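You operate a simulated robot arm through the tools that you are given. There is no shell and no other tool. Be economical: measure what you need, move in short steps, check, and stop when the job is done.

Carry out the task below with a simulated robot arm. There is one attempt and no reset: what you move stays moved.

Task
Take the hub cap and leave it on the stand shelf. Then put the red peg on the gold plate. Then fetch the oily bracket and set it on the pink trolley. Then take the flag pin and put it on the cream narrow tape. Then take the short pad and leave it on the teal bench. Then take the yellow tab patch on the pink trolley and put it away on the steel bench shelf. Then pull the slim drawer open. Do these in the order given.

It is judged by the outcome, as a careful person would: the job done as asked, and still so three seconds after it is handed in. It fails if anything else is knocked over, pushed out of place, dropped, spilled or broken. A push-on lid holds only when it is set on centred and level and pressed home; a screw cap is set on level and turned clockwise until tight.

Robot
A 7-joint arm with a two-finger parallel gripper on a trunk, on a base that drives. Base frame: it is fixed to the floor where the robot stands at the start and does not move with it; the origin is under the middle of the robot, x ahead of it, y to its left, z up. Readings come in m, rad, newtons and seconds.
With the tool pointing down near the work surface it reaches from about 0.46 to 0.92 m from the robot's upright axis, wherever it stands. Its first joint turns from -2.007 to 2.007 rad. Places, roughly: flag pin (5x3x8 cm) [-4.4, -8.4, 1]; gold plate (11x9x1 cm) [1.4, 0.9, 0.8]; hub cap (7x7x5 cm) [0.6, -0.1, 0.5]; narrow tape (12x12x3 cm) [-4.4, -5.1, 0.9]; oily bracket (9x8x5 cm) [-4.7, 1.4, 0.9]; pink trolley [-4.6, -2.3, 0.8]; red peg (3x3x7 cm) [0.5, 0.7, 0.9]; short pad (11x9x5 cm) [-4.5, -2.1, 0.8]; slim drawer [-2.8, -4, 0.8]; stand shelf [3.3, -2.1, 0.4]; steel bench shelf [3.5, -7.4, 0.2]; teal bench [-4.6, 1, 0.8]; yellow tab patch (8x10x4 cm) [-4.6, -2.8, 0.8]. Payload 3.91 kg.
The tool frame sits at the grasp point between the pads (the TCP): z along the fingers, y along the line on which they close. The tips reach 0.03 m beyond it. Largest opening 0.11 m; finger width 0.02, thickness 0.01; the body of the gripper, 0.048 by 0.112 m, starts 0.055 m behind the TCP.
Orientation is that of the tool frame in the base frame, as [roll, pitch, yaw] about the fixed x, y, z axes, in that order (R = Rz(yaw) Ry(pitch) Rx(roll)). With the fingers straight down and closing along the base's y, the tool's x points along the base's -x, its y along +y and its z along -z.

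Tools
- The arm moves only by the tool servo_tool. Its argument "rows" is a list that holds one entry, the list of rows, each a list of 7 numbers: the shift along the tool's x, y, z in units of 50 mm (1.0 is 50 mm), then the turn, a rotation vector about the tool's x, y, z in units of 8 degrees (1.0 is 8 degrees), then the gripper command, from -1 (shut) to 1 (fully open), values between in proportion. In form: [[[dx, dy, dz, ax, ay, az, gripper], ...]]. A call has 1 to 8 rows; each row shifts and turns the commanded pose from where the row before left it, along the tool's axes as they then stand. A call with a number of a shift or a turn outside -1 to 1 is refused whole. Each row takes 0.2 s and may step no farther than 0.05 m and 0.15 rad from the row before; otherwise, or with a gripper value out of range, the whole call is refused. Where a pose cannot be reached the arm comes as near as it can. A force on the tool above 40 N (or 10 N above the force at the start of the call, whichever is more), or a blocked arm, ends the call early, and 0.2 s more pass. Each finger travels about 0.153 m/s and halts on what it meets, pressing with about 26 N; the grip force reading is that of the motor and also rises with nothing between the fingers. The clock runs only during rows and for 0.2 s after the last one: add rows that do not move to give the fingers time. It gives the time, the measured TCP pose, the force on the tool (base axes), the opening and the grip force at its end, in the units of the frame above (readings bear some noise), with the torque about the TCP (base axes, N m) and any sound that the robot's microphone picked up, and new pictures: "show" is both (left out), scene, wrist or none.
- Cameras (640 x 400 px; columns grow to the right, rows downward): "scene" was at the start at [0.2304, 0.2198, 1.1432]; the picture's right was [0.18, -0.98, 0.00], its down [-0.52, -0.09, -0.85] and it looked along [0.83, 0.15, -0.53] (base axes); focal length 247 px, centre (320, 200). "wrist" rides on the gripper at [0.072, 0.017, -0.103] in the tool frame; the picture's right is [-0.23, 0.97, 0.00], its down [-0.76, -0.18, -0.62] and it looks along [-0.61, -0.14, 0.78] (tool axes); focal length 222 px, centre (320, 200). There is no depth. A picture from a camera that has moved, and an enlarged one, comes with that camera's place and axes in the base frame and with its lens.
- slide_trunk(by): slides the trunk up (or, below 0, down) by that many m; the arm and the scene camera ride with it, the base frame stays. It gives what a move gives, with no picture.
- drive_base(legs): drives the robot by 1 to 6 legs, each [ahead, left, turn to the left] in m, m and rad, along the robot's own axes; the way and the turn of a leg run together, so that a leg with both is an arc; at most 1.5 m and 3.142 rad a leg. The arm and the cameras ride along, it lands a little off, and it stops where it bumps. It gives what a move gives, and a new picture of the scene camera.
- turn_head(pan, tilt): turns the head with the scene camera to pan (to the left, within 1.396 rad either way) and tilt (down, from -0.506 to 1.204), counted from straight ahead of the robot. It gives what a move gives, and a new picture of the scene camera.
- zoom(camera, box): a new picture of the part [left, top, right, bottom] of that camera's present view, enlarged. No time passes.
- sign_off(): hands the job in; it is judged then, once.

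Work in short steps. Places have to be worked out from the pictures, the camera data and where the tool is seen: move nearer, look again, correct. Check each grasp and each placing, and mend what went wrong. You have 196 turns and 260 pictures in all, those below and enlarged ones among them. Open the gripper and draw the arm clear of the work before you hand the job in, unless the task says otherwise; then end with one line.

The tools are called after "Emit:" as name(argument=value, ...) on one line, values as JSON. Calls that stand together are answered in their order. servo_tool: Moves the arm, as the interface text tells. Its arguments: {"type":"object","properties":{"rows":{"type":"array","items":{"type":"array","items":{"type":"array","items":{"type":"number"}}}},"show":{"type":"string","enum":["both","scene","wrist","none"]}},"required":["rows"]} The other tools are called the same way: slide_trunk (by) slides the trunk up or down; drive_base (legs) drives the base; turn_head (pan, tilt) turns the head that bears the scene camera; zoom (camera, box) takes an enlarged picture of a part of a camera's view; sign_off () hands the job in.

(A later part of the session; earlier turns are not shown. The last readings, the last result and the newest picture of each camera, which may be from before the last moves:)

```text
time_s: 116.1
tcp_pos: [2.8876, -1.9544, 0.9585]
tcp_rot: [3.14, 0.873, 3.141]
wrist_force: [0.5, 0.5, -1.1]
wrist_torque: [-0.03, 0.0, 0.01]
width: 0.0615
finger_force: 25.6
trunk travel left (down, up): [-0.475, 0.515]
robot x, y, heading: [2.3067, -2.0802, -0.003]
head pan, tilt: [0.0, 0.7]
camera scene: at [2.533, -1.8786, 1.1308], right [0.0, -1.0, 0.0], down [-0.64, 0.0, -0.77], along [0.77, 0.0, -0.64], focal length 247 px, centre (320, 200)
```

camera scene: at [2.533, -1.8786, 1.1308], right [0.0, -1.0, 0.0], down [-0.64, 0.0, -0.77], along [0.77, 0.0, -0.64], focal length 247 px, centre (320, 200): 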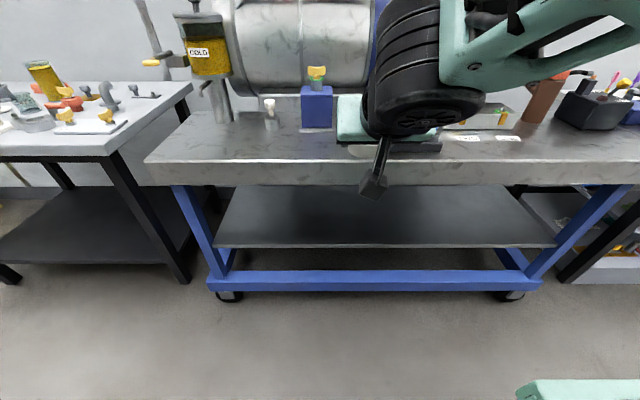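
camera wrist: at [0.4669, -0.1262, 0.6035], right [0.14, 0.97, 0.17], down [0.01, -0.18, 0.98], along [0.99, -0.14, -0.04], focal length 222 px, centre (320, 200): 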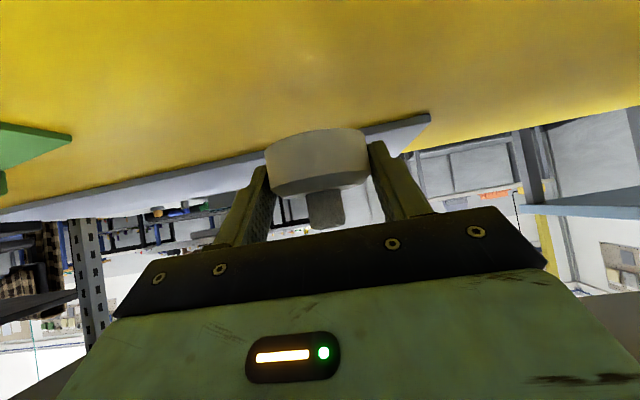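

The shelf front is about x 3.14 (if z is 0.4), spanning y −1.48 to −2.76, and the tabletop overhangs it. I'll back off a little and lower the trunk.

Emit:
drive_base(legs=[[-0.13, 0, 0]])

Emit:
slide_trunk(by=-0.4)

Emit:
turn_head(pan=0.0, tilt=0.5)

Emit:
servo_tool(rows=[[[0, 0, 0, 0, 0, 0, -1]]], show="wrist")

```text
time_s: 117.4
tcp_pos: [2.7559, -1.955, 0.9582]
tcp_rot: [-3.141, 0.871, 3.14]
wrist_force: [0.4, 0.0, -1.8]
wrist_torque: [0.0, -0.03, -0.04]
width: 0.0616
finger_force: 25.9
trunk travel left (down, up): [-0.475, 0.515]
robot x, y, heading: [2.1724, -2.0818, -0.0]
head pan, tilt: [0.0, 0.7]
camera scene: at [2.4014, -1.8789, 1.1308], right [0.0, -1.0, 0.0], down [-0.64, 0.0, -0.76], along [0.76, 0.0, -0.64], focal length 247 px, centre (320, 200)
```

scene: 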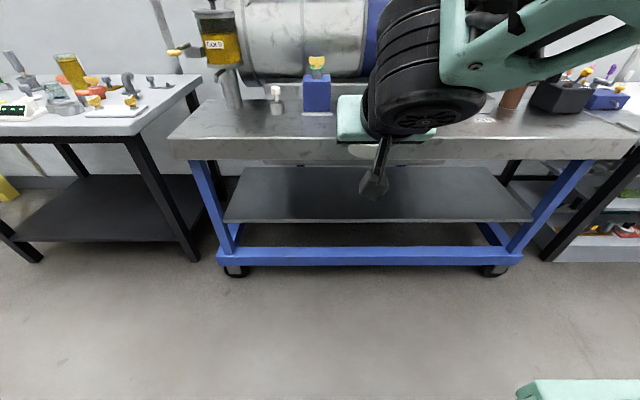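

```text
time_s: 121.2
tcp_pos: [2.7564, -1.9562, 0.5572]
tcp_rot: [3.14, 0.871, 3.14]
wrist_force: [0.5, -0.4, -1.8]
wrist_torque: [0.01, -0.01, -0.04]
width: 0.0615
finger_force: 25.3
trunk travel left (down, up): [-0.075, 0.915]
robot x, y, heading: [2.1727, -2.0845, 0.002]
head pan, tilt: [0.0, 0.7]
```

```text
time_s: 122.0
tcp_pos: [2.7561, -1.9564, 0.5579]
tcp_rot: [-3.141, 0.87, 3.141]
wrist_force: [-0.5, 0.3, -0.7]
wrist_torque: [-0.02, 0.01, -0.02]
width: 0.0615
finger_force: 26.2
trunk travel left (down, up): [-0.075, 0.915]
robot x, y, heading: [2.1735, -2.0844, -0.004]
head pan, tilt: [0.0, 0.499]
camera scene: at [2.4075, -1.8789, 0.7484], right [0.0, -1.0, 0.0], down [-0.48, 0.0, -0.88], along [0.88, 0.0, -0.48], focal length 247 px, centre (320, 200)
```

scene: 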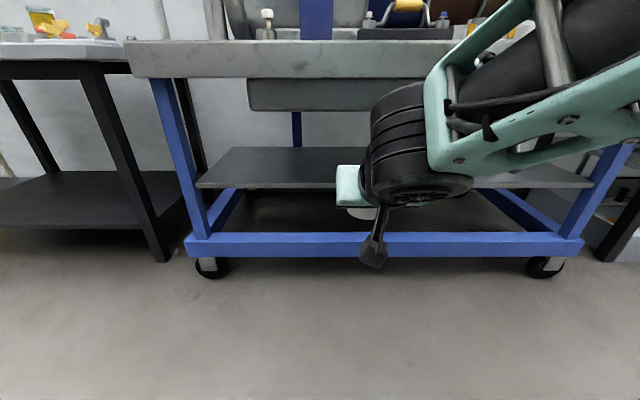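

```text
time_s: 122.3
tcp_pos: [2.7558, -1.9554, 0.5584]
tcp_rot: [-3.141, 0.871, 3.14]
wrist_force: [0.5, 0.3, -1.8]
wrist_torque: [-0.02, 0.0, 0.02]
width: 0.0615
finger_force: 25.9
trunk travel left (down, up): [-0.075, 0.915]
robot x, y, heading: [2.1742, -2.0838, -0.0]
head pan, tilt: [0.0, 0.499]
camera wrist: at [2.6304, -1.9384, 0.5688], right [0.15, 0.97, 0.17], down [0.01, -0.18, 0.98], along [0.99, -0.14, -0.04], focal length 222 px, centre (320, 200)
```

wrist: 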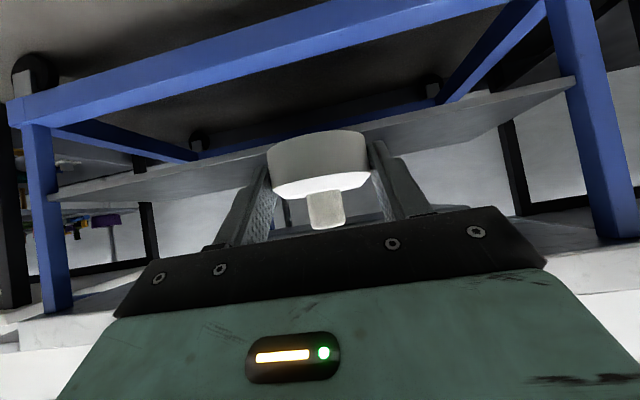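

Triangulation puts the shelf top at z 0.401 with its front edge at x 3.13, and there is clearance up to about 0.63. I'll drive forward 0.35 m and lower the trunk 7 cm.

Emit:
drive_base(legs=[[0.35, 0, 0]])

Emit:
slide_trunk(by=-0.07)

Emit:
servo_tool(rows=[[[0, 0, 0, 0, 0, 0, -1]]], show="wrist")

```text
time_s: 124.6
tcp_pos: [3.1046, -1.9574, 0.5588]
tcp_rot: [-3.14, 0.871, 3.138]
wrist_force: [0.0, -0.6, -0.6]
wrist_torque: [0.03, -0.02, 0.01]
width: 0.0616
finger_force: 26.0
trunk travel left (down, up): [-0.075, 0.915]
robot x, y, heading: [2.5218, -2.0868, -0.004]
head pan, tilt: [0.0, 0.499]
camera scene: at [2.7549, -1.88, 0.7485], right [0.0, -1.0, 0.0], down [-0.48, 0.0, -0.88], along [0.88, 0.0, -0.48], focal length 247 px, centre (320, 200)
```

scene: 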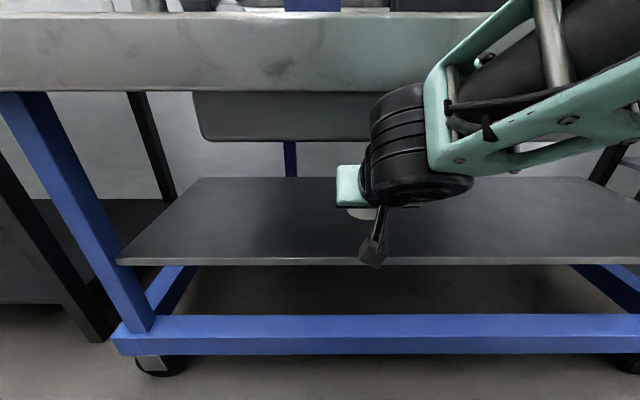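

```text
time_s: 125.7
tcp_pos: [3.1037, -1.9575, 0.4875]
tcp_rot: [-3.141, 0.871, 3.138]
wrist_force: [0.2, -0.5, -1.6]
wrist_torque: [0.03, -0.02, 0.03]
width: 0.0616
finger_force: 25.9
trunk travel left (down, up): [-0.005, 0.985]
robot x, y, heading: [2.5234, -2.0819, -0.005]
head pan, tilt: [0.0, 0.499]
```

```text
time_s: 126.1
tcp_pos: [3.1039, -1.9561, 0.4886]
tcp_rot: [-3.141, 0.871, 3.138]
wrist_force: [-0.2, 0.5, -0.9]
wrist_torque: [-0.02, 0.02, 0.03]
width: 0.062
finger_force: 26.4
trunk travel left (down, up): [-0.005, 0.985]
robot x, y, heading: [2.5218, -2.0796, -0.003]
head pan, tilt: [0.0, 0.499]
camera wrist: at [2.9777, -1.9399, 0.4988], right [0.15, 0.97, 0.17], down [0.01, -0.18, 0.98], along [0.99, -0.14, -0.04], focal length 222 px, centre (320, 200)
```

wrist: 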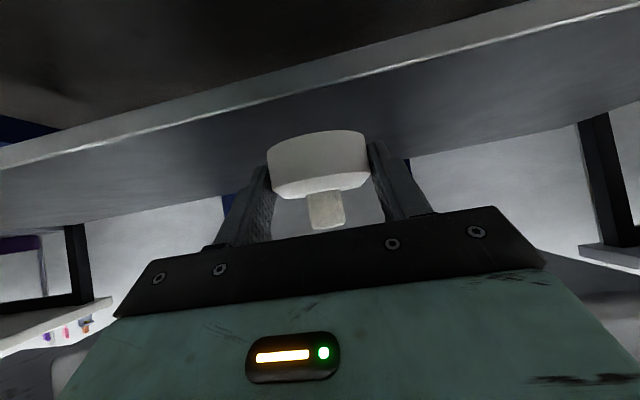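

I'll advance 11 cm over the shelf, then lower to about 5 mm above.

Emit:
servo_tool(rows=[[[-0.472, 0, 0.562, 0, 0, 0, -1], [-0.472, 0, 0.562, 0, 0, 0, -1], [-0.472, 0, 0.562, 0, 0, 0, -1], [0.25, 0, 0.21, 0, 0, 0, -1], [0.25, 0, 0.21, 0, 0, 0, -1], [0.25, 0, 0.21, 0, 0, 0, -1], [0, 0, 0, 0, 0, 0, -1]]])

```text
time_s: 127.7
tcp_pos: [3.2153, -1.9579, 0.4469]
tcp_rot: [3.14, 0.879, 3.138]
wrist_force: [10.1, 6.1, 35.9]
wrist_torque: [-1.04, -0.41, 0.23]
width: 0.0614
finger_force: 25.9
out of reach, approached as far as the arm can: row 6
trunk travel left (down, up): [-0.005, 0.985]
robot x, y, heading: [2.5237, -2.0853, -0.0]
head pan, tilt: [0.0, 0.499]
camera scene: at [2.7544, -1.88, 0.6794], right [0.0, -1.0, 0.0], down [-0.48, 0.0, -0.88], along [0.88, 0.0, -0.48], focal length 247 px, centre (320, 200)
camera wrist: at [3.0897, -1.9408, 0.4564], right [0.15, 0.97, 0.18], down [0.01, -0.18, 0.98], along [0.99, -0.14, -0.03], focal length 222 px, centre (320, 200)
```

scene: 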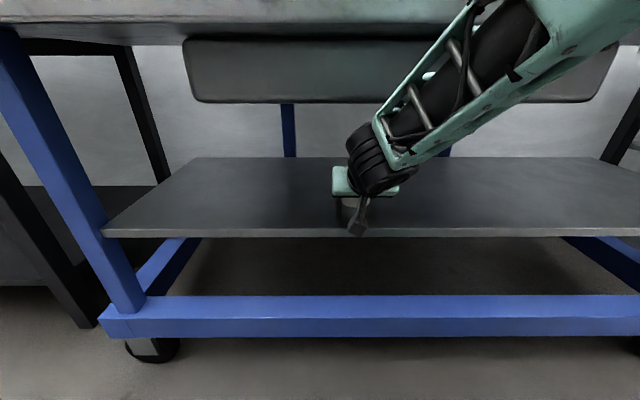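
wrist: 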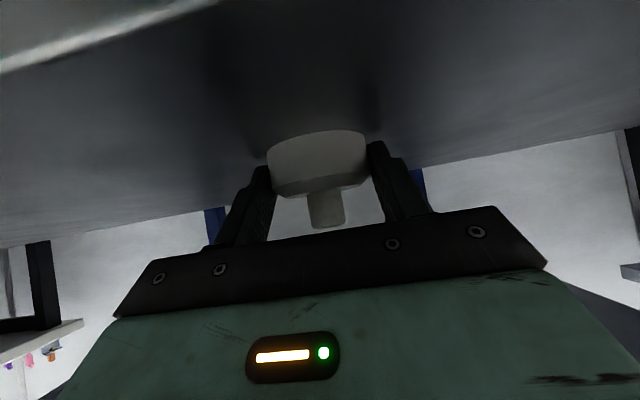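

There is contact at TCP z 0.447, so the cap is essentially on the shelf. I'll ease off slightly and open.

Emit:
servo_tool(rows=[[[-0.02, 0, -0.02, 0, 0, 0, -1], [0, 0, 0, 0, 0, 0, -0.2], [0, 0, 0, 0, 0, 0, 0.2], [0, 0, 0, 0, 0, 0, 1], [0, 0, 0, 0, 0, 0, 1], [0, 0, 0, 0, 0, 0, 1]]], show="wrist")

```text
time_s: 128.6
tcp_pos: [3.2111, -1.9458, 0.4477]
tcp_rot: [3.124, 0.877, -3.133]
wrist_force: [-5.4, 7.8, 10.6]
wrist_torque: [-0.41, 0.0, -0.15]
width: 0.1061
finger_force: 0.0
trunk travel left (down, up): [-0.005, 0.985]
robot x, y, heading: [2.5184, -2.0836, -0.005]
head pan, tilt: [0.0, 0.499]
stopped in row 4: the force on the tool passed its limit at 60 N (the readings are from after the stop); the commanded pose is now the measured one
camera wrist: at [3.0852, -1.9326, 0.4576], right [0.12, 0.97, 0.19], down [0.01, -0.19, 0.98], along [0.99, -0.12, -0.04], focal length 222 px, centre (320, 200)
```

wrist: 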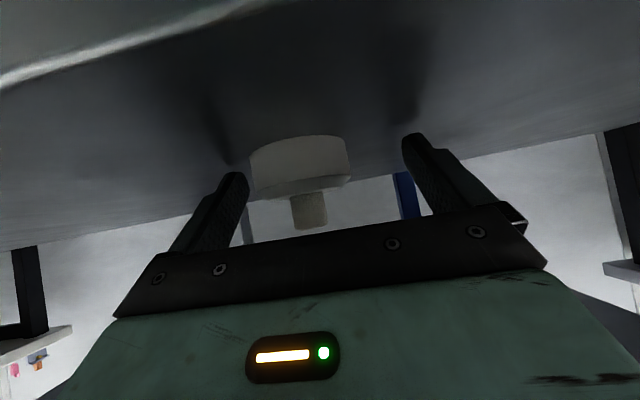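

The cap sits on the shelf at y≈−1.956 while the gripper is 1 cm left. I'll re-centre, lift slightly and draw back.

Emit:
servo_tool(rows=[[[-0.08, -0.2, -0.07, 0, 0, 0, 1], [-0.08, 0, -0.07, 0, 0, 0, 1], [0.5, 0, -0.6, 0, 0, 0, 1], [0.5, 0, -0.6, 0, 0, 0, 1], [0.5, 0, -0.6, 0, 0, 0, 1], [0, 0, 0, 0, 0, 0, 1]]])

```text
time_s: 130.0
tcp_pos: [3.0968, -1.9641, 0.459]
tcp_rot: [3.128, 0.874, -3.137]
wrist_force: [-0.5, -0.4, 0.3]
wrist_torque: [0.03, -0.03, -0.01]
width: 0.1097
finger_force: 0.0
trunk travel left (down, up): [-0.005, 0.985]
robot x, y, heading: [2.5229, -2.0845, -0.001]
head pan, tilt: [0.0, 0.499]
camera scene: at [2.7549, -1.8796, 0.6785], right [0.0, -1.0, 0.0], down [-0.48, 0.0, -0.88], along [0.88, 0.0, -0.48], focal length 247 px, centre (320, 200)
camera wrist: at [2.9697, -1.949, 0.4688], right [0.13, 0.97, 0.18], down [0.01, -0.19, 0.98], along [0.99, -0.13, -0.04], focal length 222 px, centre (320, 200)
```

scene: 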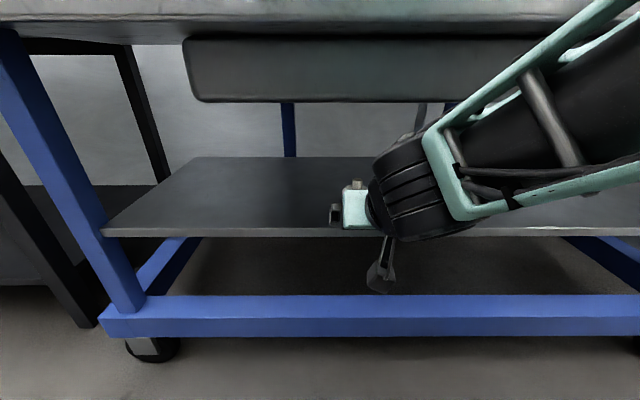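
wrist: 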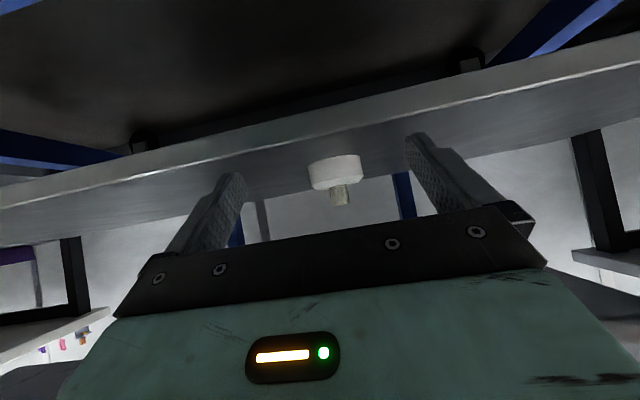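

The hub cap rests on the shelf, about 9 cm inside the edge. I'll back away, raise the trunk high, and survey to the north for a shorter route to the peg and plate.

Emit:
drive_base(legs=[[-0.35, 0, 0]])

Emit:
slide_trunk(by=0.4)

Emit:
slide_trunk(by=0.4)

Emit:
turn_head(pan=1.39, tilt=0.3)

Emit:
turn_head(pan=1.0, tilt=0.4)

```text
time_s: 132.3
tcp_pos: [2.746, -1.9637, 0.459]
tcp_rot: [3.128, 0.875, -3.138]
wrist_force: [-0.3, 0.3, -0.1]
wrist_torque: [-0.04, 0.04, 0.01]
width: 0.11
finger_force: 0.1
trunk travel left (down, up): [-0.005, 0.985]
robot x, y, heading: [2.1725, -2.0841, -0.005]
head pan, tilt: [0.0, 0.499]
camera scene: at [2.406, -1.8791, 0.6785], right [-0.01, -1.0, 0.0], down [-0.48, 0.0, -0.88], along [0.88, -0.01, -0.48], focal length 247 px, centre (320, 200)
```

scene: 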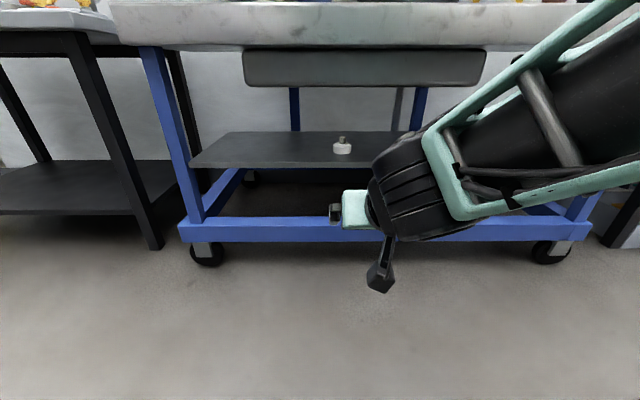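

```text
time_s: 136.1
tcp_pos: [2.7466, -1.965, 0.8597]
tcp_rot: [3.128, 0.875, -3.141]
wrist_force: [-0.3, 0.4, -0.1]
wrist_torque: [0.0, 0.0, 0.0]
width: 0.1099
finger_force: 0.0
trunk travel left (down, up): [-0.405, 0.585]
robot x, y, heading: [2.1697, -2.0777, -0.006]
head pan, tilt: [0.0, 0.499]
```

```text
time_s: 140.0
tcp_pos: [2.7462, -1.964, 1.2578]
tcp_rot: [3.128, 0.875, -3.14]
wrist_force: [0.8, -0.1, 1.5]
wrist_torque: [-0.02, 0.02, 0.02]
width: 0.1101
finger_force: 0.0
trunk travel left (down, up): [-0.805, 0.185]
robot x, y, heading: [2.1682, -2.082, -0.003]
head pan, tilt: [0.0, 0.499]
```

```text
time_s: 141.5
tcp_pos: [2.7468, -1.9639, 1.2583]
tcp_rot: [3.128, 0.875, -3.139]
wrist_force: [-0.4, 0.2, -0.7]
wrist_torque: [0.01, 0.0, -0.02]
width: 0.1098
finger_force: 0.1
trunk travel left (down, up): [-0.805, 0.185]
robot x, y, heading: [2.1751, -2.0789, -0.006]
head pan, tilt: [1.389, 0.3]
camera scene: at [2.3325, -1.7868, 1.4969], right [0.98, -0.19, 0.0], down [-0.06, -0.29, -0.96], along [0.18, 0.94, -0.3], focal length 247 px, centre (320, 200)
```

scene: 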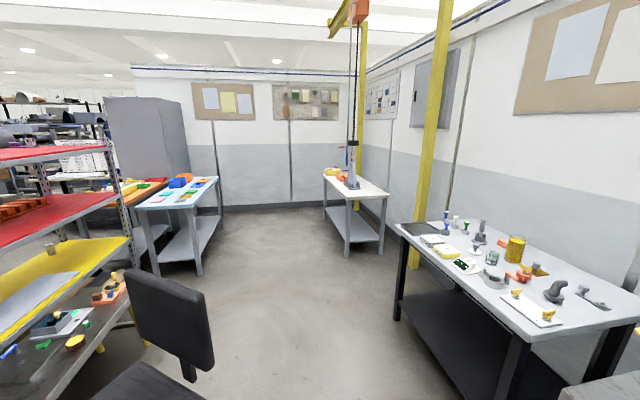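

```text
time_s: 142.4
tcp_pos: [2.7465, -1.9633, 1.2593]
tcp_rot: [3.13, 0.875, -3.14]
wrist_force: [-1.0, -0.3, 0.1]
wrist_torque: [0.01, -0.02, 0.0]
width: 0.1101
finger_force: 0.1
trunk travel left (down, up): [-0.805, 0.185]
robot x, y, heading: [2.1702, -2.0797, -0.005]
head pan, tilt: [1.0, 0.4]
camera scene: at [2.3655, -1.8008, 1.4877], right [0.84, -0.54, 0.0], down [-0.21, -0.33, -0.92], along [0.5, 0.77, -0.39], focal length 247 px, centre (320, 200)
```

scene: 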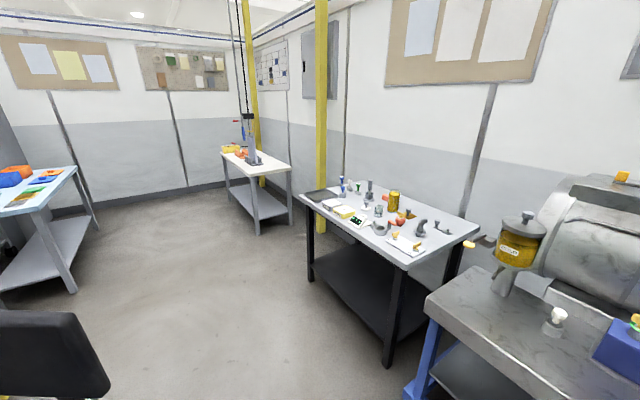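

The north end is a dead end, so the peg must come from the start side and return here to the plate. I'll drive back along the known route.

Emit:
drive_base(legs=[[0, 0, -1.565], [1.5, 0, 0], [0.55, 0, 0], [1.2, -0.4, 0], [0, 0, -1.57], [1.2, 0, 0]])

Emit:
turn_head(pan=0.0, tilt=0.4)

```text
time_s: 171.7
tcp_pos: [0.0254, -5.4064, 1.2577]
tcp_rot: [3.128, 0.874, -0.001]
wrist_force: [0.1, 0.4, 0.1]
wrist_torque: [-0.04, -0.01, 0.02]
width: 0.11
finger_force: 0.0
trunk travel left (down, up): [-0.805, 0.185]
robot x, y, heading: [0.5994, -5.2883, 3.133]
head pan, tilt: [1.0, 0.4]
camera scene: at [0.4061, -5.5738, 1.4877], right [-0.84, 0.55, 0.0], down [0.21, 0.33, -0.92], along [-0.51, -0.77, -0.39], focal length 247 px, centre (320, 200)
```

scene: 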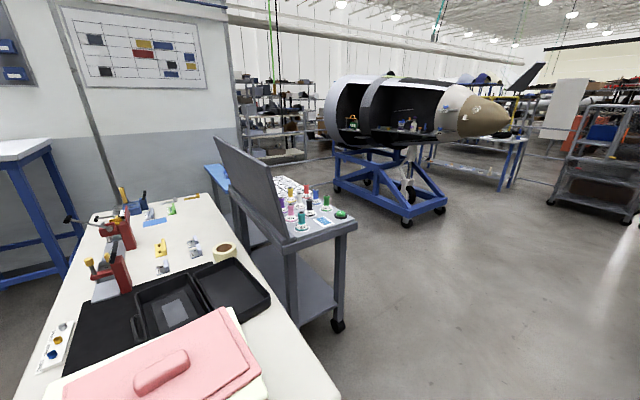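

```text
time_s: 173.0
tcp_pos: [0.025, -5.4068, 1.2589]
tcp_rot: [3.128, 0.874, -0.001]
wrist_force: [-0.3, -0.4, 0.8]
wrist_torque: [-0.01, -0.02, 0.0]
width: 0.1098
finger_force: 0.0
trunk travel left (down, up): [-0.805, 0.185]
robot x, y, heading: [0.6015, -5.2952, 3.132]
head pan, tilt: [0.0, 0.4]
camera scene: at [0.3643, -5.4955, 1.4876], right [0.01, 1.0, 0.0], down [0.39, 0.0, -0.92], along [-0.92, 0.01, -0.39], focal length 247 px, centre (320, 200)
```

scene: 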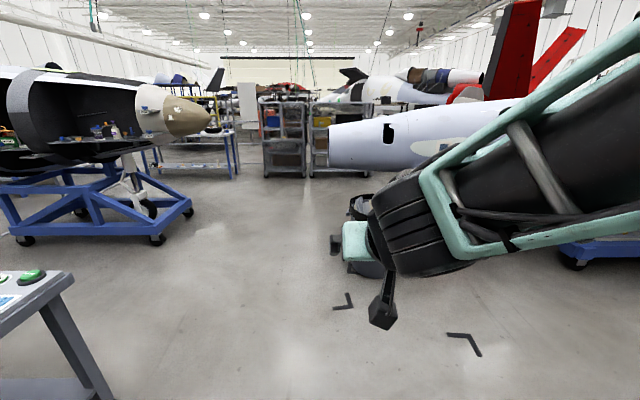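

Continuing: west to x −0.55, then north up the aisle.

Emit:
drive_base(legs=[[1.12, 0, 0], [0, 0, -1.565], [1.5, 0, 0], [1.5, 0, 0], [0.8, 0, 0]])

```text
time_s: 200.5
tcp_pos: [-0.7309, -0.9108, 1.2587]
tcp_rot: [3.127, 0.874, -1.536]
wrist_force: [-0.4, 0.3, 0.4]
wrist_torque: [0.0, 0.03, 0.01]
width: 0.1099
finger_force: 0.0
trunk travel left (down, up): [-0.805, 0.185]
robot x, y, heading: [-0.5941, -1.483, 1.599]
head pan, tilt: [0.0, 0.4]
camera scene: at [-0.8045, -1.255, 1.4877], right [1.0, 0.03, 0.0], down [0.01, -0.39, -0.92], along [-0.03, 0.92, -0.39], focal length 247 px, centre (320, 200)
```

scene: 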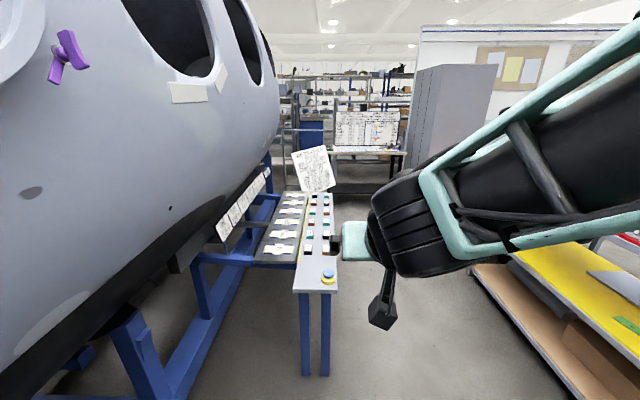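

A tray table stands on the left with its edge at x≈−0.76. I'll shift right and go up to y≈0.45, then turn to face +x.

Emit:
drive_base(legs=[[0.65, -0.32, 0], [1.3, 0, 0], [0, 0, -1.6]])

Emit:
turn_head(pan=0.25, tilt=0.7)

```text
time_s: 212.8
tcp_pos: [-0.0623, 1.0002, 1.2584]
tcp_rot: [3.129, 0.874, -2.256]
wrist_force: [0.5, 0.0, 0.1]
wrist_torque: [-0.01, 0.0, 0.0]
width: 0.1098
finger_force: 0.1
trunk travel left (down, up): [-0.805, 0.185]
robot x, y, heading: [-0.3388, 0.479, 0.878]
head pan, tilt: [0.0, 0.4]
stopped in leg 3: the robot was blocked; the commanded pose is now the measured one
camera scene: at [-0.3448, 0.7916, 1.4876], right [0.77, -0.64, 0.0], down [-0.25, -0.3, -0.92], along [0.59, 0.71, -0.39], focal length 247 px, centre (320, 200)
```

scene: 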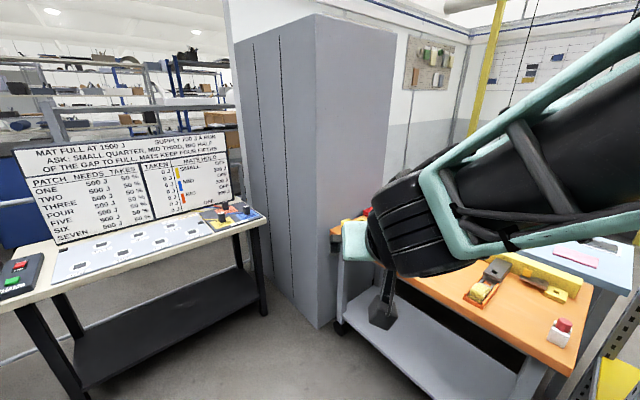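

```text
time_s: 213.6
tcp_pos: [-0.0628, 0.9994, 1.2583]
tcp_rot: [3.13, 0.874, -2.257]
wrist_force: [-0.5, -0.4, -0.9]
wrist_torque: [-0.04, -0.02, -0.01]
width: 0.1102
finger_force: 0.0
trunk travel left (down, up): [-0.805, 0.185]
robot x, y, heading: [-0.3374, 0.4821, 0.876]
head pan, tilt: [0.25, 0.7]
camera scene: at [-0.3673, 0.7971, 1.4609], right [0.9, -0.43, 0.0], down [-0.28, -0.58, -0.77], along [0.33, 0.69, -0.64], focal length 247 px, centre (320, 200)
```

scene: 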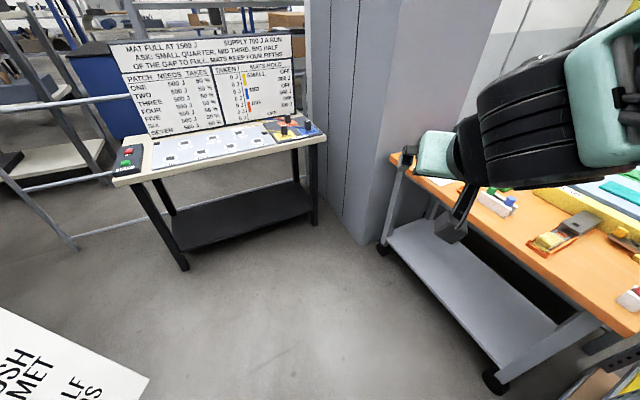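

The rear corner is touching the tray table. I'll shift 13 cm toward +x and finish the turn.

Emit:
drive_base(legs=[[0.083, -0.1, 0], [0, 0, -0.876]])

Emit:
turn_head(pan=0.15, tilt=0.85)

```text
time_s: 217.1
tcp_pos: [0.3664, 0.6087, 1.2593]
tcp_rot: [3.127, 0.875, -3.123]
wrist_force: [0.2, 0.0, 0.8]
wrist_torque: [0.0, 0.0, 0.02]
width: 0.1099
finger_force: 0.1
trunk travel left (down, up): [-0.805, 0.185]
robot x, y, heading: [-0.2056, 0.4836, 0.012]
head pan, tilt: [0.25, 0.7]
camera scene: at [0.0146, 0.7091, 1.4608], right [0.26, -0.97, 0.0], down [-0.62, -0.17, -0.76], along [0.74, 0.2, -0.64], focal length 247 px, centre (320, 200)
```

scene: 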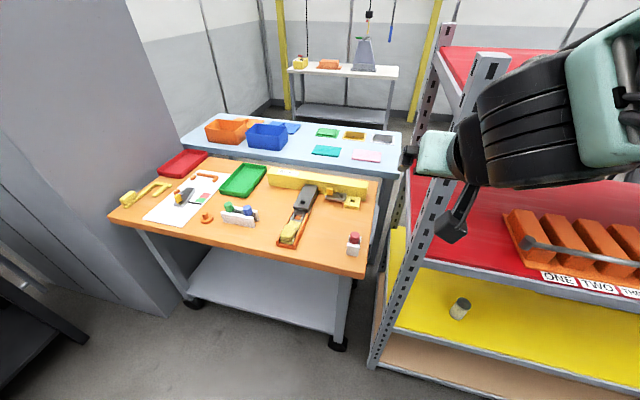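

```text
time_s: 217.8
tcp_pos: [0.3654, 0.609, 1.2581]
tcp_rot: [3.128, 0.875, -3.124]
wrist_force: [-0.1, -0.2, 0.6]
wrist_torque: [0.0, -0.01, -0.01]
width: 0.1099
finger_force: 0.0
trunk travel left (down, up): [-0.805, 0.185]
robot x, y, heading: [-0.2107, 0.477, 0.011]
head pan, tilt: [0.15, 0.85]
camera scene: at [0.0098, 0.6998, 1.4486], right [0.16, -0.99, 0.0], down [-0.74, -0.12, -0.66], along [0.65, 0.11, -0.75], focal length 247 px, centre (320, 200)
```

scene: 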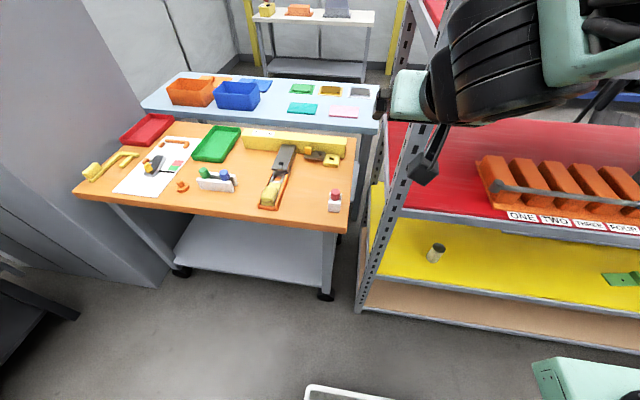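

Now I see everything: the peg at the orange table's near-right corner and the gold plate on the blue table at about (1.37, 0.86). Zooming on both.

Emit:
zoom(camera="scene", box=[295, 170, 375, 220])

Emit:
zoom(camera="scene", box=[280, 70, 384, 135])

```text
8.00 times, centred on (335, 195) of scene
camera zoom: at [0.0098, 0.6998, 1.4486], right [0.16, -0.99, 0.0], down [-0.74, -0.12, -0.66], along [0.65, 0.11, -0.75], focal length 1977 px, centre (200, 240)
```

zoom: 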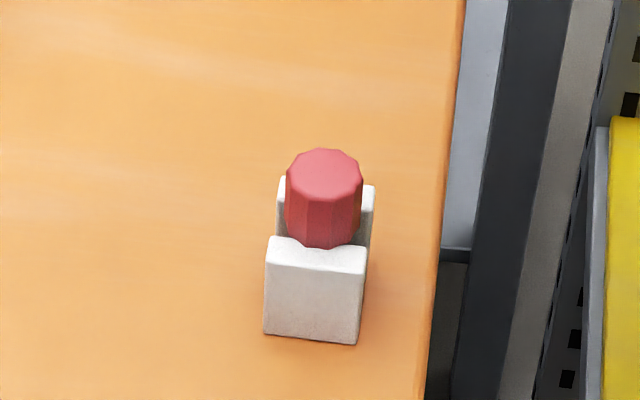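

```text
6.15 times, centred on (332, 102) of scene
camera zoom: at [0.0098, 0.6998, 1.4486], right [0.16, -0.99, 0.0], down [-0.74, -0.12, -0.66], along [0.65, 0.11, -0.75], focal length 1521 px, centre (246, 800)
```

zoom: 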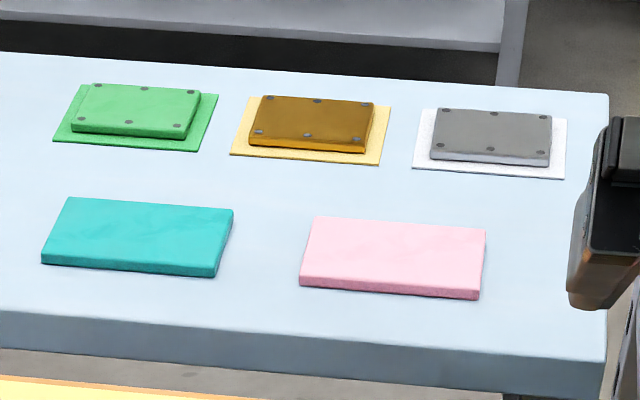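

The red peg stands between the two white walls of a holder, open along y, with its top at about (0.552, 0.741, 0.87). I'll strafe left so the arm stays clear of the rack post, and point the tool straight down.

Emit:
drive_base(legs=[[0, 0.35, -0.012]])

Emit:
servo_tool(rows=[[[0, 0, 0, 0, 1, 0, 1], [0, 0, 0, 0, 1, 0, 1], [0, 0, 0, 0, 1, 0, 1], [0, 0, 0, 0, 1, 0, 1], [0, 0, 0, 0, 1, 0, 1], [0, 0, 0, 0, 1, 0, 1], [0, 0, 0, 0.1, 0.25, 0, 1], [0, 0, 0, 0, 0, 0, 1]]])

```text
time_s: 220.1
tcp_pos: [0.3647, 0.9508, 1.259]
tcp_rot: [3.127, 0.874, -3.136]
wrist_force: [0.2, -0.2, -0.4]
wrist_torque: [0.0, 0.03, 0.0]
width: 0.1102
finger_force: 0.0
trunk travel left (down, up): [-0.805, 0.185]
robot x, y, heading: [-0.2084, 0.8284, -0.002]
head pan, tilt: [0.15, 0.85]
camera scene: at [0.0111, 1.0464, 1.4485], right [0.15, -0.99, 0.0], down [-0.74, -0.11, -0.66], along [0.65, 0.1, -0.75], focal length 247 px, centre (320, 200)
```

scene: 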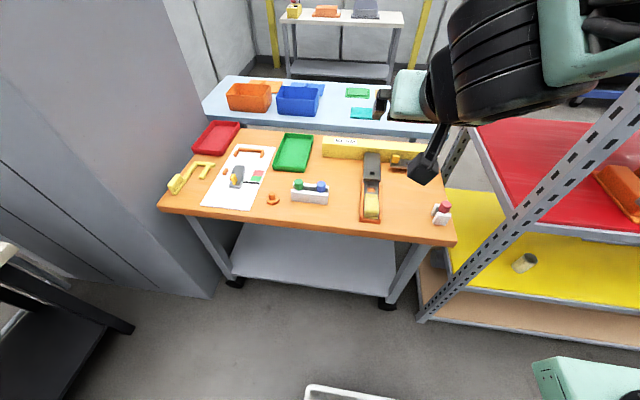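

```text
time_s: 221.9
tcp_pos: [0.3668, 0.9501, 1.2578]
tcp_rot: [-3.138, 0.002, -3.126]
wrist_force: [0.6, 0.5, -0.6]
wrist_torque: [-0.01, 0.02, 0.01]
width: 0.1099
finger_force: 0.0
trunk travel left (down, up): [-0.805, 0.185]
robot x, y, heading: [-0.2088, 0.8296, -0.004]
head pan, tilt: [0.15, 0.85]
camera scene: at [0.0112, 1.0464, 1.4485], right [0.15, -0.99, 0.0], down [-0.74, -0.11, -0.66], along [0.65, 0.1, -0.75], focal length 247 px, centre (320, 200)
camera wrist: at [0.2928, 0.9668, 1.3608], right [0.21, 0.98, 0.0], down [0.76, -0.16, 0.62], along [0.61, -0.14, -0.78], focal length 222 px, centre (320, 200)
```

scene: 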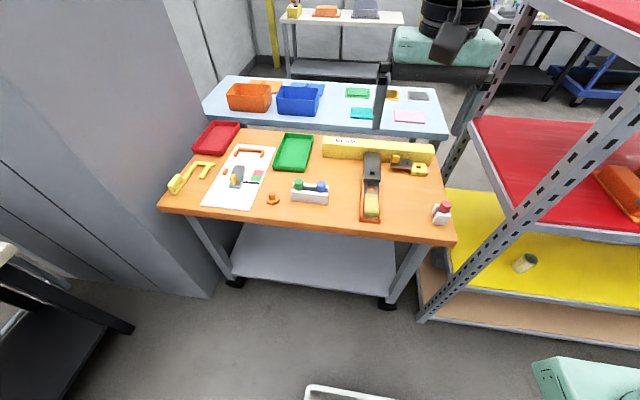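
wrist: 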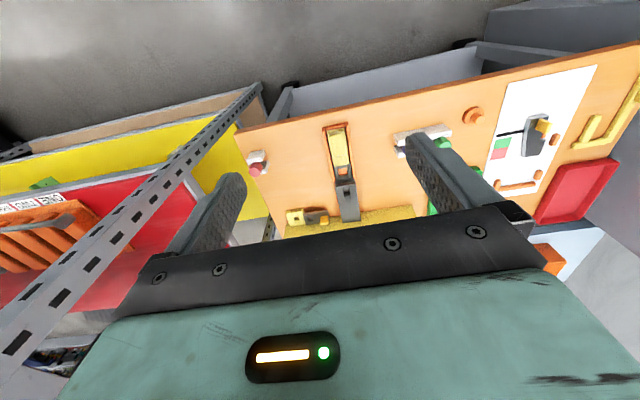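

Peg estimates agree at about (0.547, 0.741). I'll lower the trunk 30 cm and move over it.

Emit:
slide_trunk(by=-0.3)

Emit:
servo_tool(rows=[[[-0.6, -0.7, 0, 0, 0, 0, 1], [-0.6, -0.7, 0, 0, 0, 0, 1], [-0.6, -0.7, 0, 0, 0, 0, 1], [-0.6, -0.7, 0, 0, 0, 0, 1], [-0.6, -0.7, 0, 0, 0, 0, 1], [-0.6, -0.68, 0, 0, 0, 0, 1], [0, 0, 0, 0, 0, -0.11, 1]]])

```text
time_s: 224.9
tcp_pos: [0.3661, 0.9503, 0.9578]
tcp_rot: [-3.138, 0.002, -3.125]
wrist_force: [0.2, -0.5, 1.2]
wrist_torque: [-0.02, -0.02, 0.01]
width: 0.11
finger_force: 0.1
trunk travel left (down, up): [-0.505, 0.485]
robot x, y, heading: [-0.2079, 0.8325, -0.003]
head pan, tilt: [0.15, 0.85]
```

```text
time_s: 226.5
tcp_pos: [0.4171, 0.7511, 1.0009]
tcp_rot: [-3.137, 0.002, -3.108]
wrist_force: [-0.3, 1.2, 1.3]
wrist_torque: [0.02, 0.03, 0.0]
width: 0.1101
finger_force: 0.1
out of reach, approached as far as the arm can: row 2, 3, 4, 5, 6
trunk travel left (down, up): [-0.505, 0.485]
robot x, y, heading: [-0.211, 0.8321, -0.001]
head pan, tilt: [0.15, 0.85]
camera scene: at [0.0111, 1.0464, 1.1485], right [0.15, -0.99, 0.0], down [-0.74, -0.11, -0.66], along [0.65, 0.1, -0.75], focal length 247 px, centre (320, 200)
camera wrist: at [0.3441, 0.7659, 1.1031], right [0.2, 0.98, 0.0], down [0.77, -0.15, 0.63], along [0.61, -0.13, -0.78], focal length 222 px, centre (320, 200)
```

scene: 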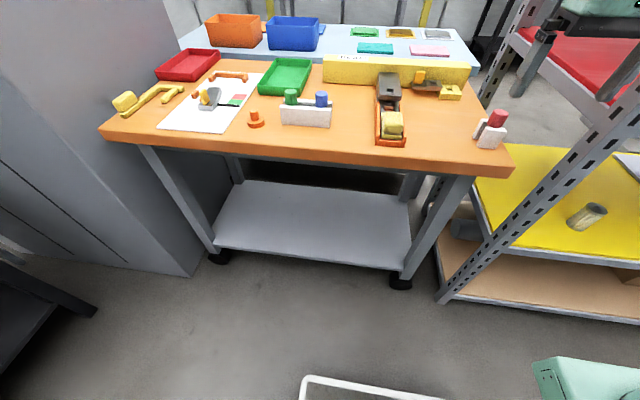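
wrist: 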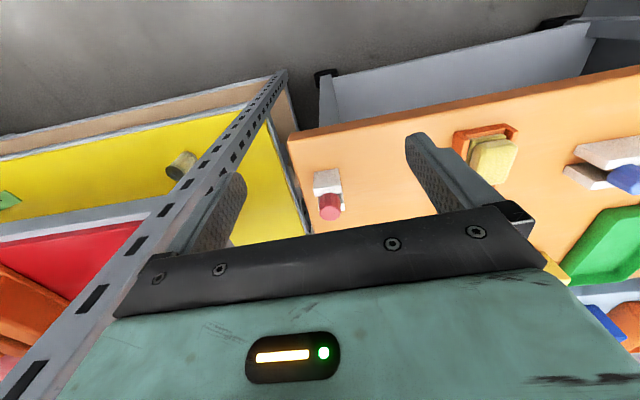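

Peg confirmed at (0.545, 0.738). The reach is short at this height relative to the trunk, so I'll raise the trunk 20 cm and lower the tool with the arm instead.

Emit:
slide_trunk(by=0.2)

Emit:
servo_tool(rows=[[[0, 0, 0.9, 0, 0, 0, 1], [0, 0, 0.9, 0, 0, 0, 1], [0, 0, 0.9, 0, 0, 0, 1], [0, 0, 0.9, 0, 0, 0, 1], [-0.65, -0.06, 0.4, 0, 0, -0.12, 1], [-0.65, -0.06, 0.4, 0, 0, -0.12, 1], [-0.65, -0.06, 0.4, 0, 0, 0, 1], [-0.65, -0.06, 0.1, 0, 0, 0, 1]]], show="wrist")

```text
time_s: 228.6
tcp_pos: [0.4177, 0.7512, 1.1999]
tcp_rot: [-3.137, 0.002, -3.11]
wrist_force: [0.3, 1.0, -0.7]
wrist_torque: [-0.01, -0.04, -0.01]
width: 0.1102
finger_force: 0.1
trunk travel left (down, up): [-0.705, 0.285]
robot x, y, heading: [-0.2096, 0.8325, -0.003]
head pan, tilt: [0.15, 0.85]
```

```text
time_s: 230.4
tcp_pos: [0.3687, 0.7747, 1.0866]
tcp_rot: [-3.136, 0.002, -3.079]
wrist_force: [0.9, -0.8, 0.2]
wrist_torque: [-0.01, 0.01, -0.02]
width: 0.1099
finger_force: 0.0
out of reach, approached as far as the arm can: row 1, 2, 3, 4, 5, 6, 7, 8
trunk travel left (down, up): [-0.705, 0.285]
robot x, y, heading: [-0.2094, 0.8331, -0.002]
head pan, tilt: [0.15, 0.85]
camera wrist: at [0.2946, 0.7863, 1.1895], right [0.16, 0.99, 0.0], down [0.77, -0.12, 0.63], along [0.62, -0.11, -0.78], focal length 222 px, centre (320, 200)
```

wrist: 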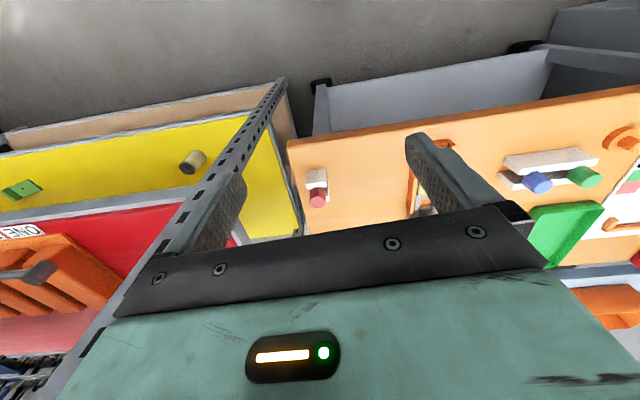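

Reach got worse lower down relative to the trunk, so I'll do the opposite: raise the tool relative to the trunk, lower the trunk, then reach out.

Emit:
servo_tool(rows=[[[0, 0, -0.95, 0, 0, 0.2, 1], [0, 0, -0.95, 0, 0, 0.2, 1], [0, 0, -0.95, 0, 0, 0, 1], [0, 0, -0.95, 0, 0, 0, 1], [0, 0, -0.95, 0, 0, 0, 1], [-0.7, 0, 0, 0, 0, 0, 1], [-0.7, 0, 0, 0, 0, 0, 1], [-0.7, 0, 0, 0, 0, 0, 1]]])

```text
time_s: 232.2
tcp_pos: [0.4742, 0.7749, 1.3221]
tcp_rot: [-3.136, 0.001, -3.133]
wrist_force: [-0.9, -0.3, 0.6]
wrist_torque: [0.0, -0.03, -0.01]
width: 0.1095
finger_force: 0.0
trunk travel left (down, up): [-0.705, 0.285]
robot x, y, heading: [-0.2101, 0.8328, -0.003]
head pan, tilt: [0.15, 0.85]
camera scene: at [0.0106, 1.0464, 1.3486], right [0.15, -0.99, 0.0], down [-0.74, -0.11, -0.66], along [0.65, 0.1, -0.75], focal length 247 px, centre (320, 200)
camera wrist: at [0.4013, 0.7922, 1.4251], right [0.22, 0.98, 0.0], down [0.76, -0.17, 0.63], along [0.61, -0.14, -0.78], focal length 222 px, centre (320, 200)
```

scene: 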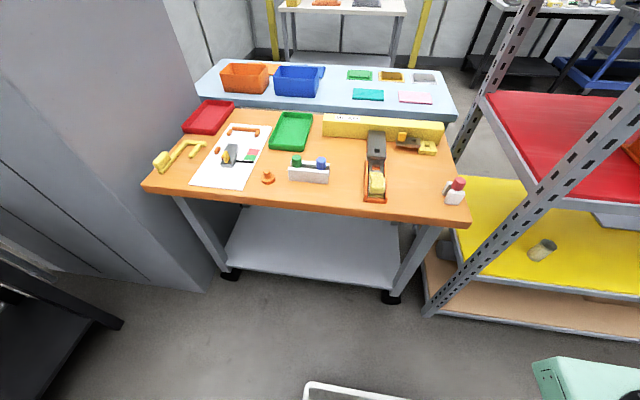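
wrist: 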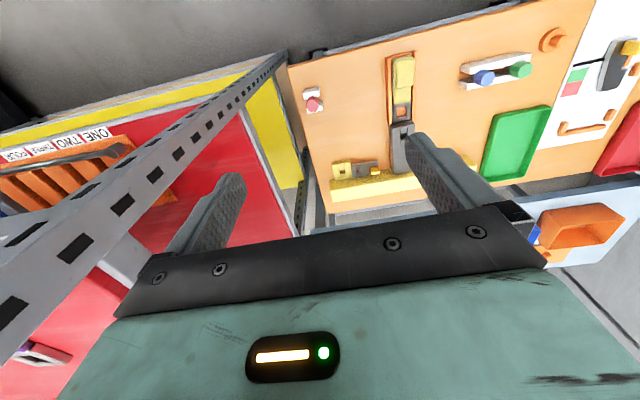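

Reach is better here. I'll move over the peg at (0.545, 0.739), then lower with the trunk.

Emit:
servo_tool(rows=[[[-0.72, -0.36, 0, 0, 0, 0, 1], [-0.7, -0.36, 0, 0, 0, -0.06, 1], [0, 0, 0, 0, 0, 0, 1]]], show="none")

Emit:
slide_trunk(by=-0.36)

Emit:
servo_tool(rows=[[[0, 0, 0, 0, 0, 0, 1]]])

```text
time_s: 233.0
tcp_pos: [0.5453, 0.7393, 1.324]
tcp_rot: [-3.135, 0.002, -3.124]
wrist_force: [0.5, 0.0, 0.3]
wrist_torque: [0.04, -0.01, 0.01]
width: 0.11
finger_force: 0.0
trunk travel left (down, up): [-0.705, 0.285]
robot x, y, heading: [-0.2083, 0.8308, -0.006]
head pan, tilt: [0.15, 0.85]
```

```text
time_s: 236.5
tcp_pos: [0.5447, 0.7395, 0.9643]
tcp_rot: [-3.136, 0.002, -3.125]
wrist_force: [0.6, -0.4, 0.1]
wrist_torque: [-0.04, 0.03, 0.03]
width: 0.1099
finger_force: 0.0
trunk travel left (down, up): [-0.345, 0.645]
robot x, y, heading: [-0.211, 0.831, 0.002]
head pan, tilt: [0.15, 0.85]
```

```text
time_s: 236.9
tcp_pos: [0.5455, 0.739, 0.9631]
tcp_rot: [-3.137, 0.003, -3.123]
wrist_force: [-0.8, -0.4, -0.4]
wrist_torque: [-0.02, -0.01, -0.01]
width: 0.11
finger_force: 0.0
trunk travel left (down, up): [-0.345, 0.645]
robot x, y, heading: [-0.2107, 0.8337, -0.004]
head pan, tilt: [0.15, 0.85]
camera scene: at [0.0111, 1.0464, 0.9885], right [0.15, -0.99, 0.0], down [-0.74, -0.11, -0.66], along [0.65, 0.1, -0.75], focal length 247 px, centre (320, 200)
camera wrist: at [0.4724, 0.7555, 1.0668], right [0.21, 0.98, 0.0], down [0.76, -0.16, 0.63], along [0.61, -0.13, -0.78], focal length 222 px, centre (320, 200)
```

scene: 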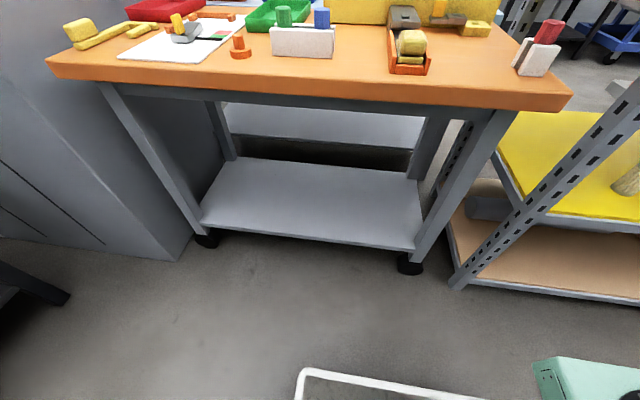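
wrist: 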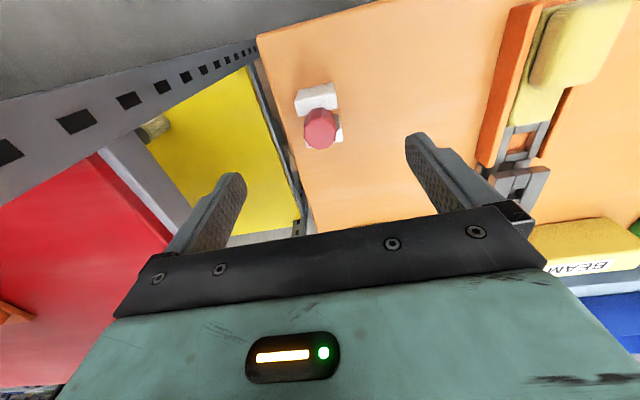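

The peg top is at (0.542, 0.740, 0.867). Descending with the fingers either side along y.

Emit:
servo_tool(rows=[[[0.05, 0.02, 0.787, 0, 0, 0, 1], [0, 0, 0.787, 0, 0, 0, 1], [0, 0, 0.7, 0, 0, 0, 1], [0, 0, 0, 0, 0, 0, 1]]], show="wrist")

```text
time_s: 237.9
tcp_pos: [0.5453, 0.7375, 0.8492]
tcp_rot: [-3.135, 0.001, -3.124]
wrist_force: [0.2, -0.4, 0.1]
wrist_torque: [0.02, 0.0, 0.0]
width: 0.11
finger_force: 0.1
trunk travel left (down, up): [-0.345, 0.645]
robot x, y, heading: [-0.2059, 0.8343, -0.002]
head pan, tilt: [0.15, 0.85]
camera wrist: at [0.4722, 0.7542, 0.952], right [0.21, 0.98, 0.0], down [0.76, -0.16, 0.63], along [0.61, -0.13, -0.78], focal length 222 px, centre (320, 200)
```

wrist: 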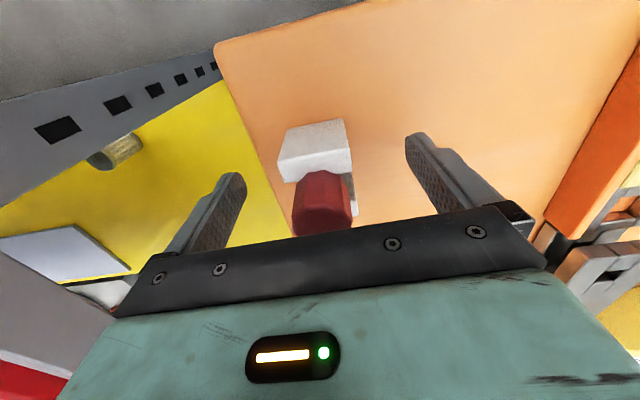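

The fingers straddle the peg. Closing, then lifting straight up a little.

Emit:
servo_tool(rows=[[[0, 0, 0, 0, 0, 0, 0.3], [0, 0, 0, 0, 0, 0, -0.4], [0, 0, 0, 0, 0, 0, -1], [0, 0, 0, 0, 0, 0, -1], [0, 0, 0, 0, 0, 0, -1]]], show="wrist")

```text
time_s: 239.1
tcp_pos: [0.5462, 0.7377, 0.8495]
tcp_rot: [-3.138, 0.001, -3.125]
wrist_force: [-1.5, 0.9, -1.8]
wrist_torque: [1.11, -0.19, -0.11]
width: 0.0402
finger_force: 45.0
trunk travel left (down, up): [-0.345, 0.645]
robot x, y, heading: [-0.2077, 0.8328, -0.002]
head pan, tilt: [0.15, 0.85]
camera wrist: at [0.4723, 0.7544, 0.9522], right [0.21, 0.98, 0.0], down [0.76, -0.16, 0.63], along [0.61, -0.13, -0.78], focal length 222 px, centre (320, 200)
```

wrist: 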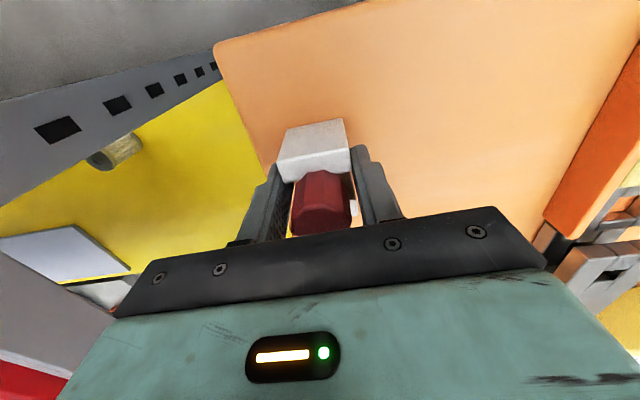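

The opening reads 40 mm and gaps show beside the peg, so the fingers are on the holder. I'll open slightly, rise 25 mm, and close on the peg above the holder.

Emit:
servo_tool(rows=[[[0, 0, 0, 0, 0, 0, 0], [0, 0, 0, 0, 0, 0, 0.3], [0, 0, -0.5, 0, 0, 0, 0.3], [0, 0, 0, 0, 0, 0, 0], [0, 0, 0, 0, 0, 0, -0.6], [0, 0, 0, 0, 0, 0, -1], [0, 0, 0, 0, 0, 0, -1], [0, 0, 0, 0, 0, 0, -1]]], show="wrist")

```text
time_s: 240.9
tcp_pos: [0.5455, 0.7385, 0.875]
tcp_rot: [-3.138, 0.003, -3.126]
wrist_force: [0.7, -9.7, 1.1]
wrist_torque: [-0.7, 0.08, -0.22]
width: 0.0399
finger_force: 45.3
trunk travel left (down, up): [-0.345, 0.645]
robot x, y, heading: [-0.2099, 0.8318, -0.003]
head pan, tilt: [0.15, 0.85]
camera wrist: at [0.4727, 0.7548, 0.9787], right [0.21, 0.98, -0.01], down [0.76, -0.16, 0.63], along [0.61, -0.14, -0.78], focal length 222 px, centre (320, 200)
```

wrist: 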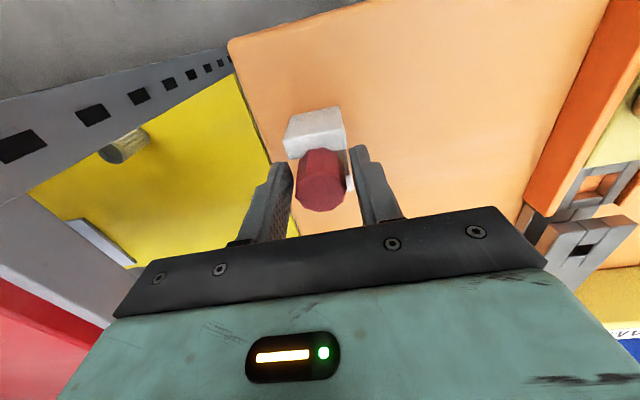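

Still catching the holder walls. The peg centre is likely at x≈0.55, so my fingers overlap the front wall by a few mm. I'll open, shift +5 mm in x, and close again.

Emit:
servo_tool(rows=[[[0, 0, 0, 0, 0, 0, 0], [0, 0, 0, 0, 0, 0, 0.2], [-0.1, 0.02, 0.1, 0, 0, 0, 0.2], [0, 0, 0, 0, 0, 0, 0.2], [0, 0, 0, 0, 0, 0, -0.4], [0, 0, 0, 0, 0, 0, -1], [0, 0, 0, 0, 0, 0, -1], [0, 0, 0, 0, 0, 0, -1]]], show="wrist")

```text
time_s: 242.7
tcp_pos: [0.5491, 0.7393, 0.8713]
tcp_rot: [-3.137, 0.002, -3.127]
wrist_force: [-0.7, -13.1, 0.7]
wrist_torque: [-0.25, -0.05, -1.28]
width: 0.04
finger_force: 45.1
trunk travel left (down, up): [-0.345, 0.645]
robot x, y, heading: [-0.2099, 0.8294, -0.006]
head pan, tilt: [0.15, 0.85]
camera wrist: at [0.476, 0.7549, 0.9736], right [0.21, 0.98, -0.01], down [0.76, -0.16, 0.63], along [0.61, -0.14, -0.78], focal length 222 px, centre (320, 200)
```

wrist: 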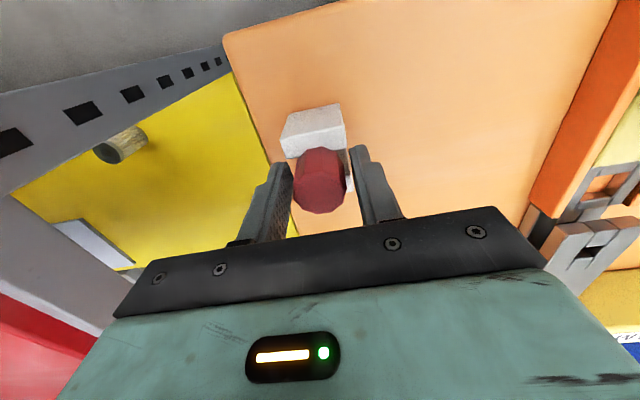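

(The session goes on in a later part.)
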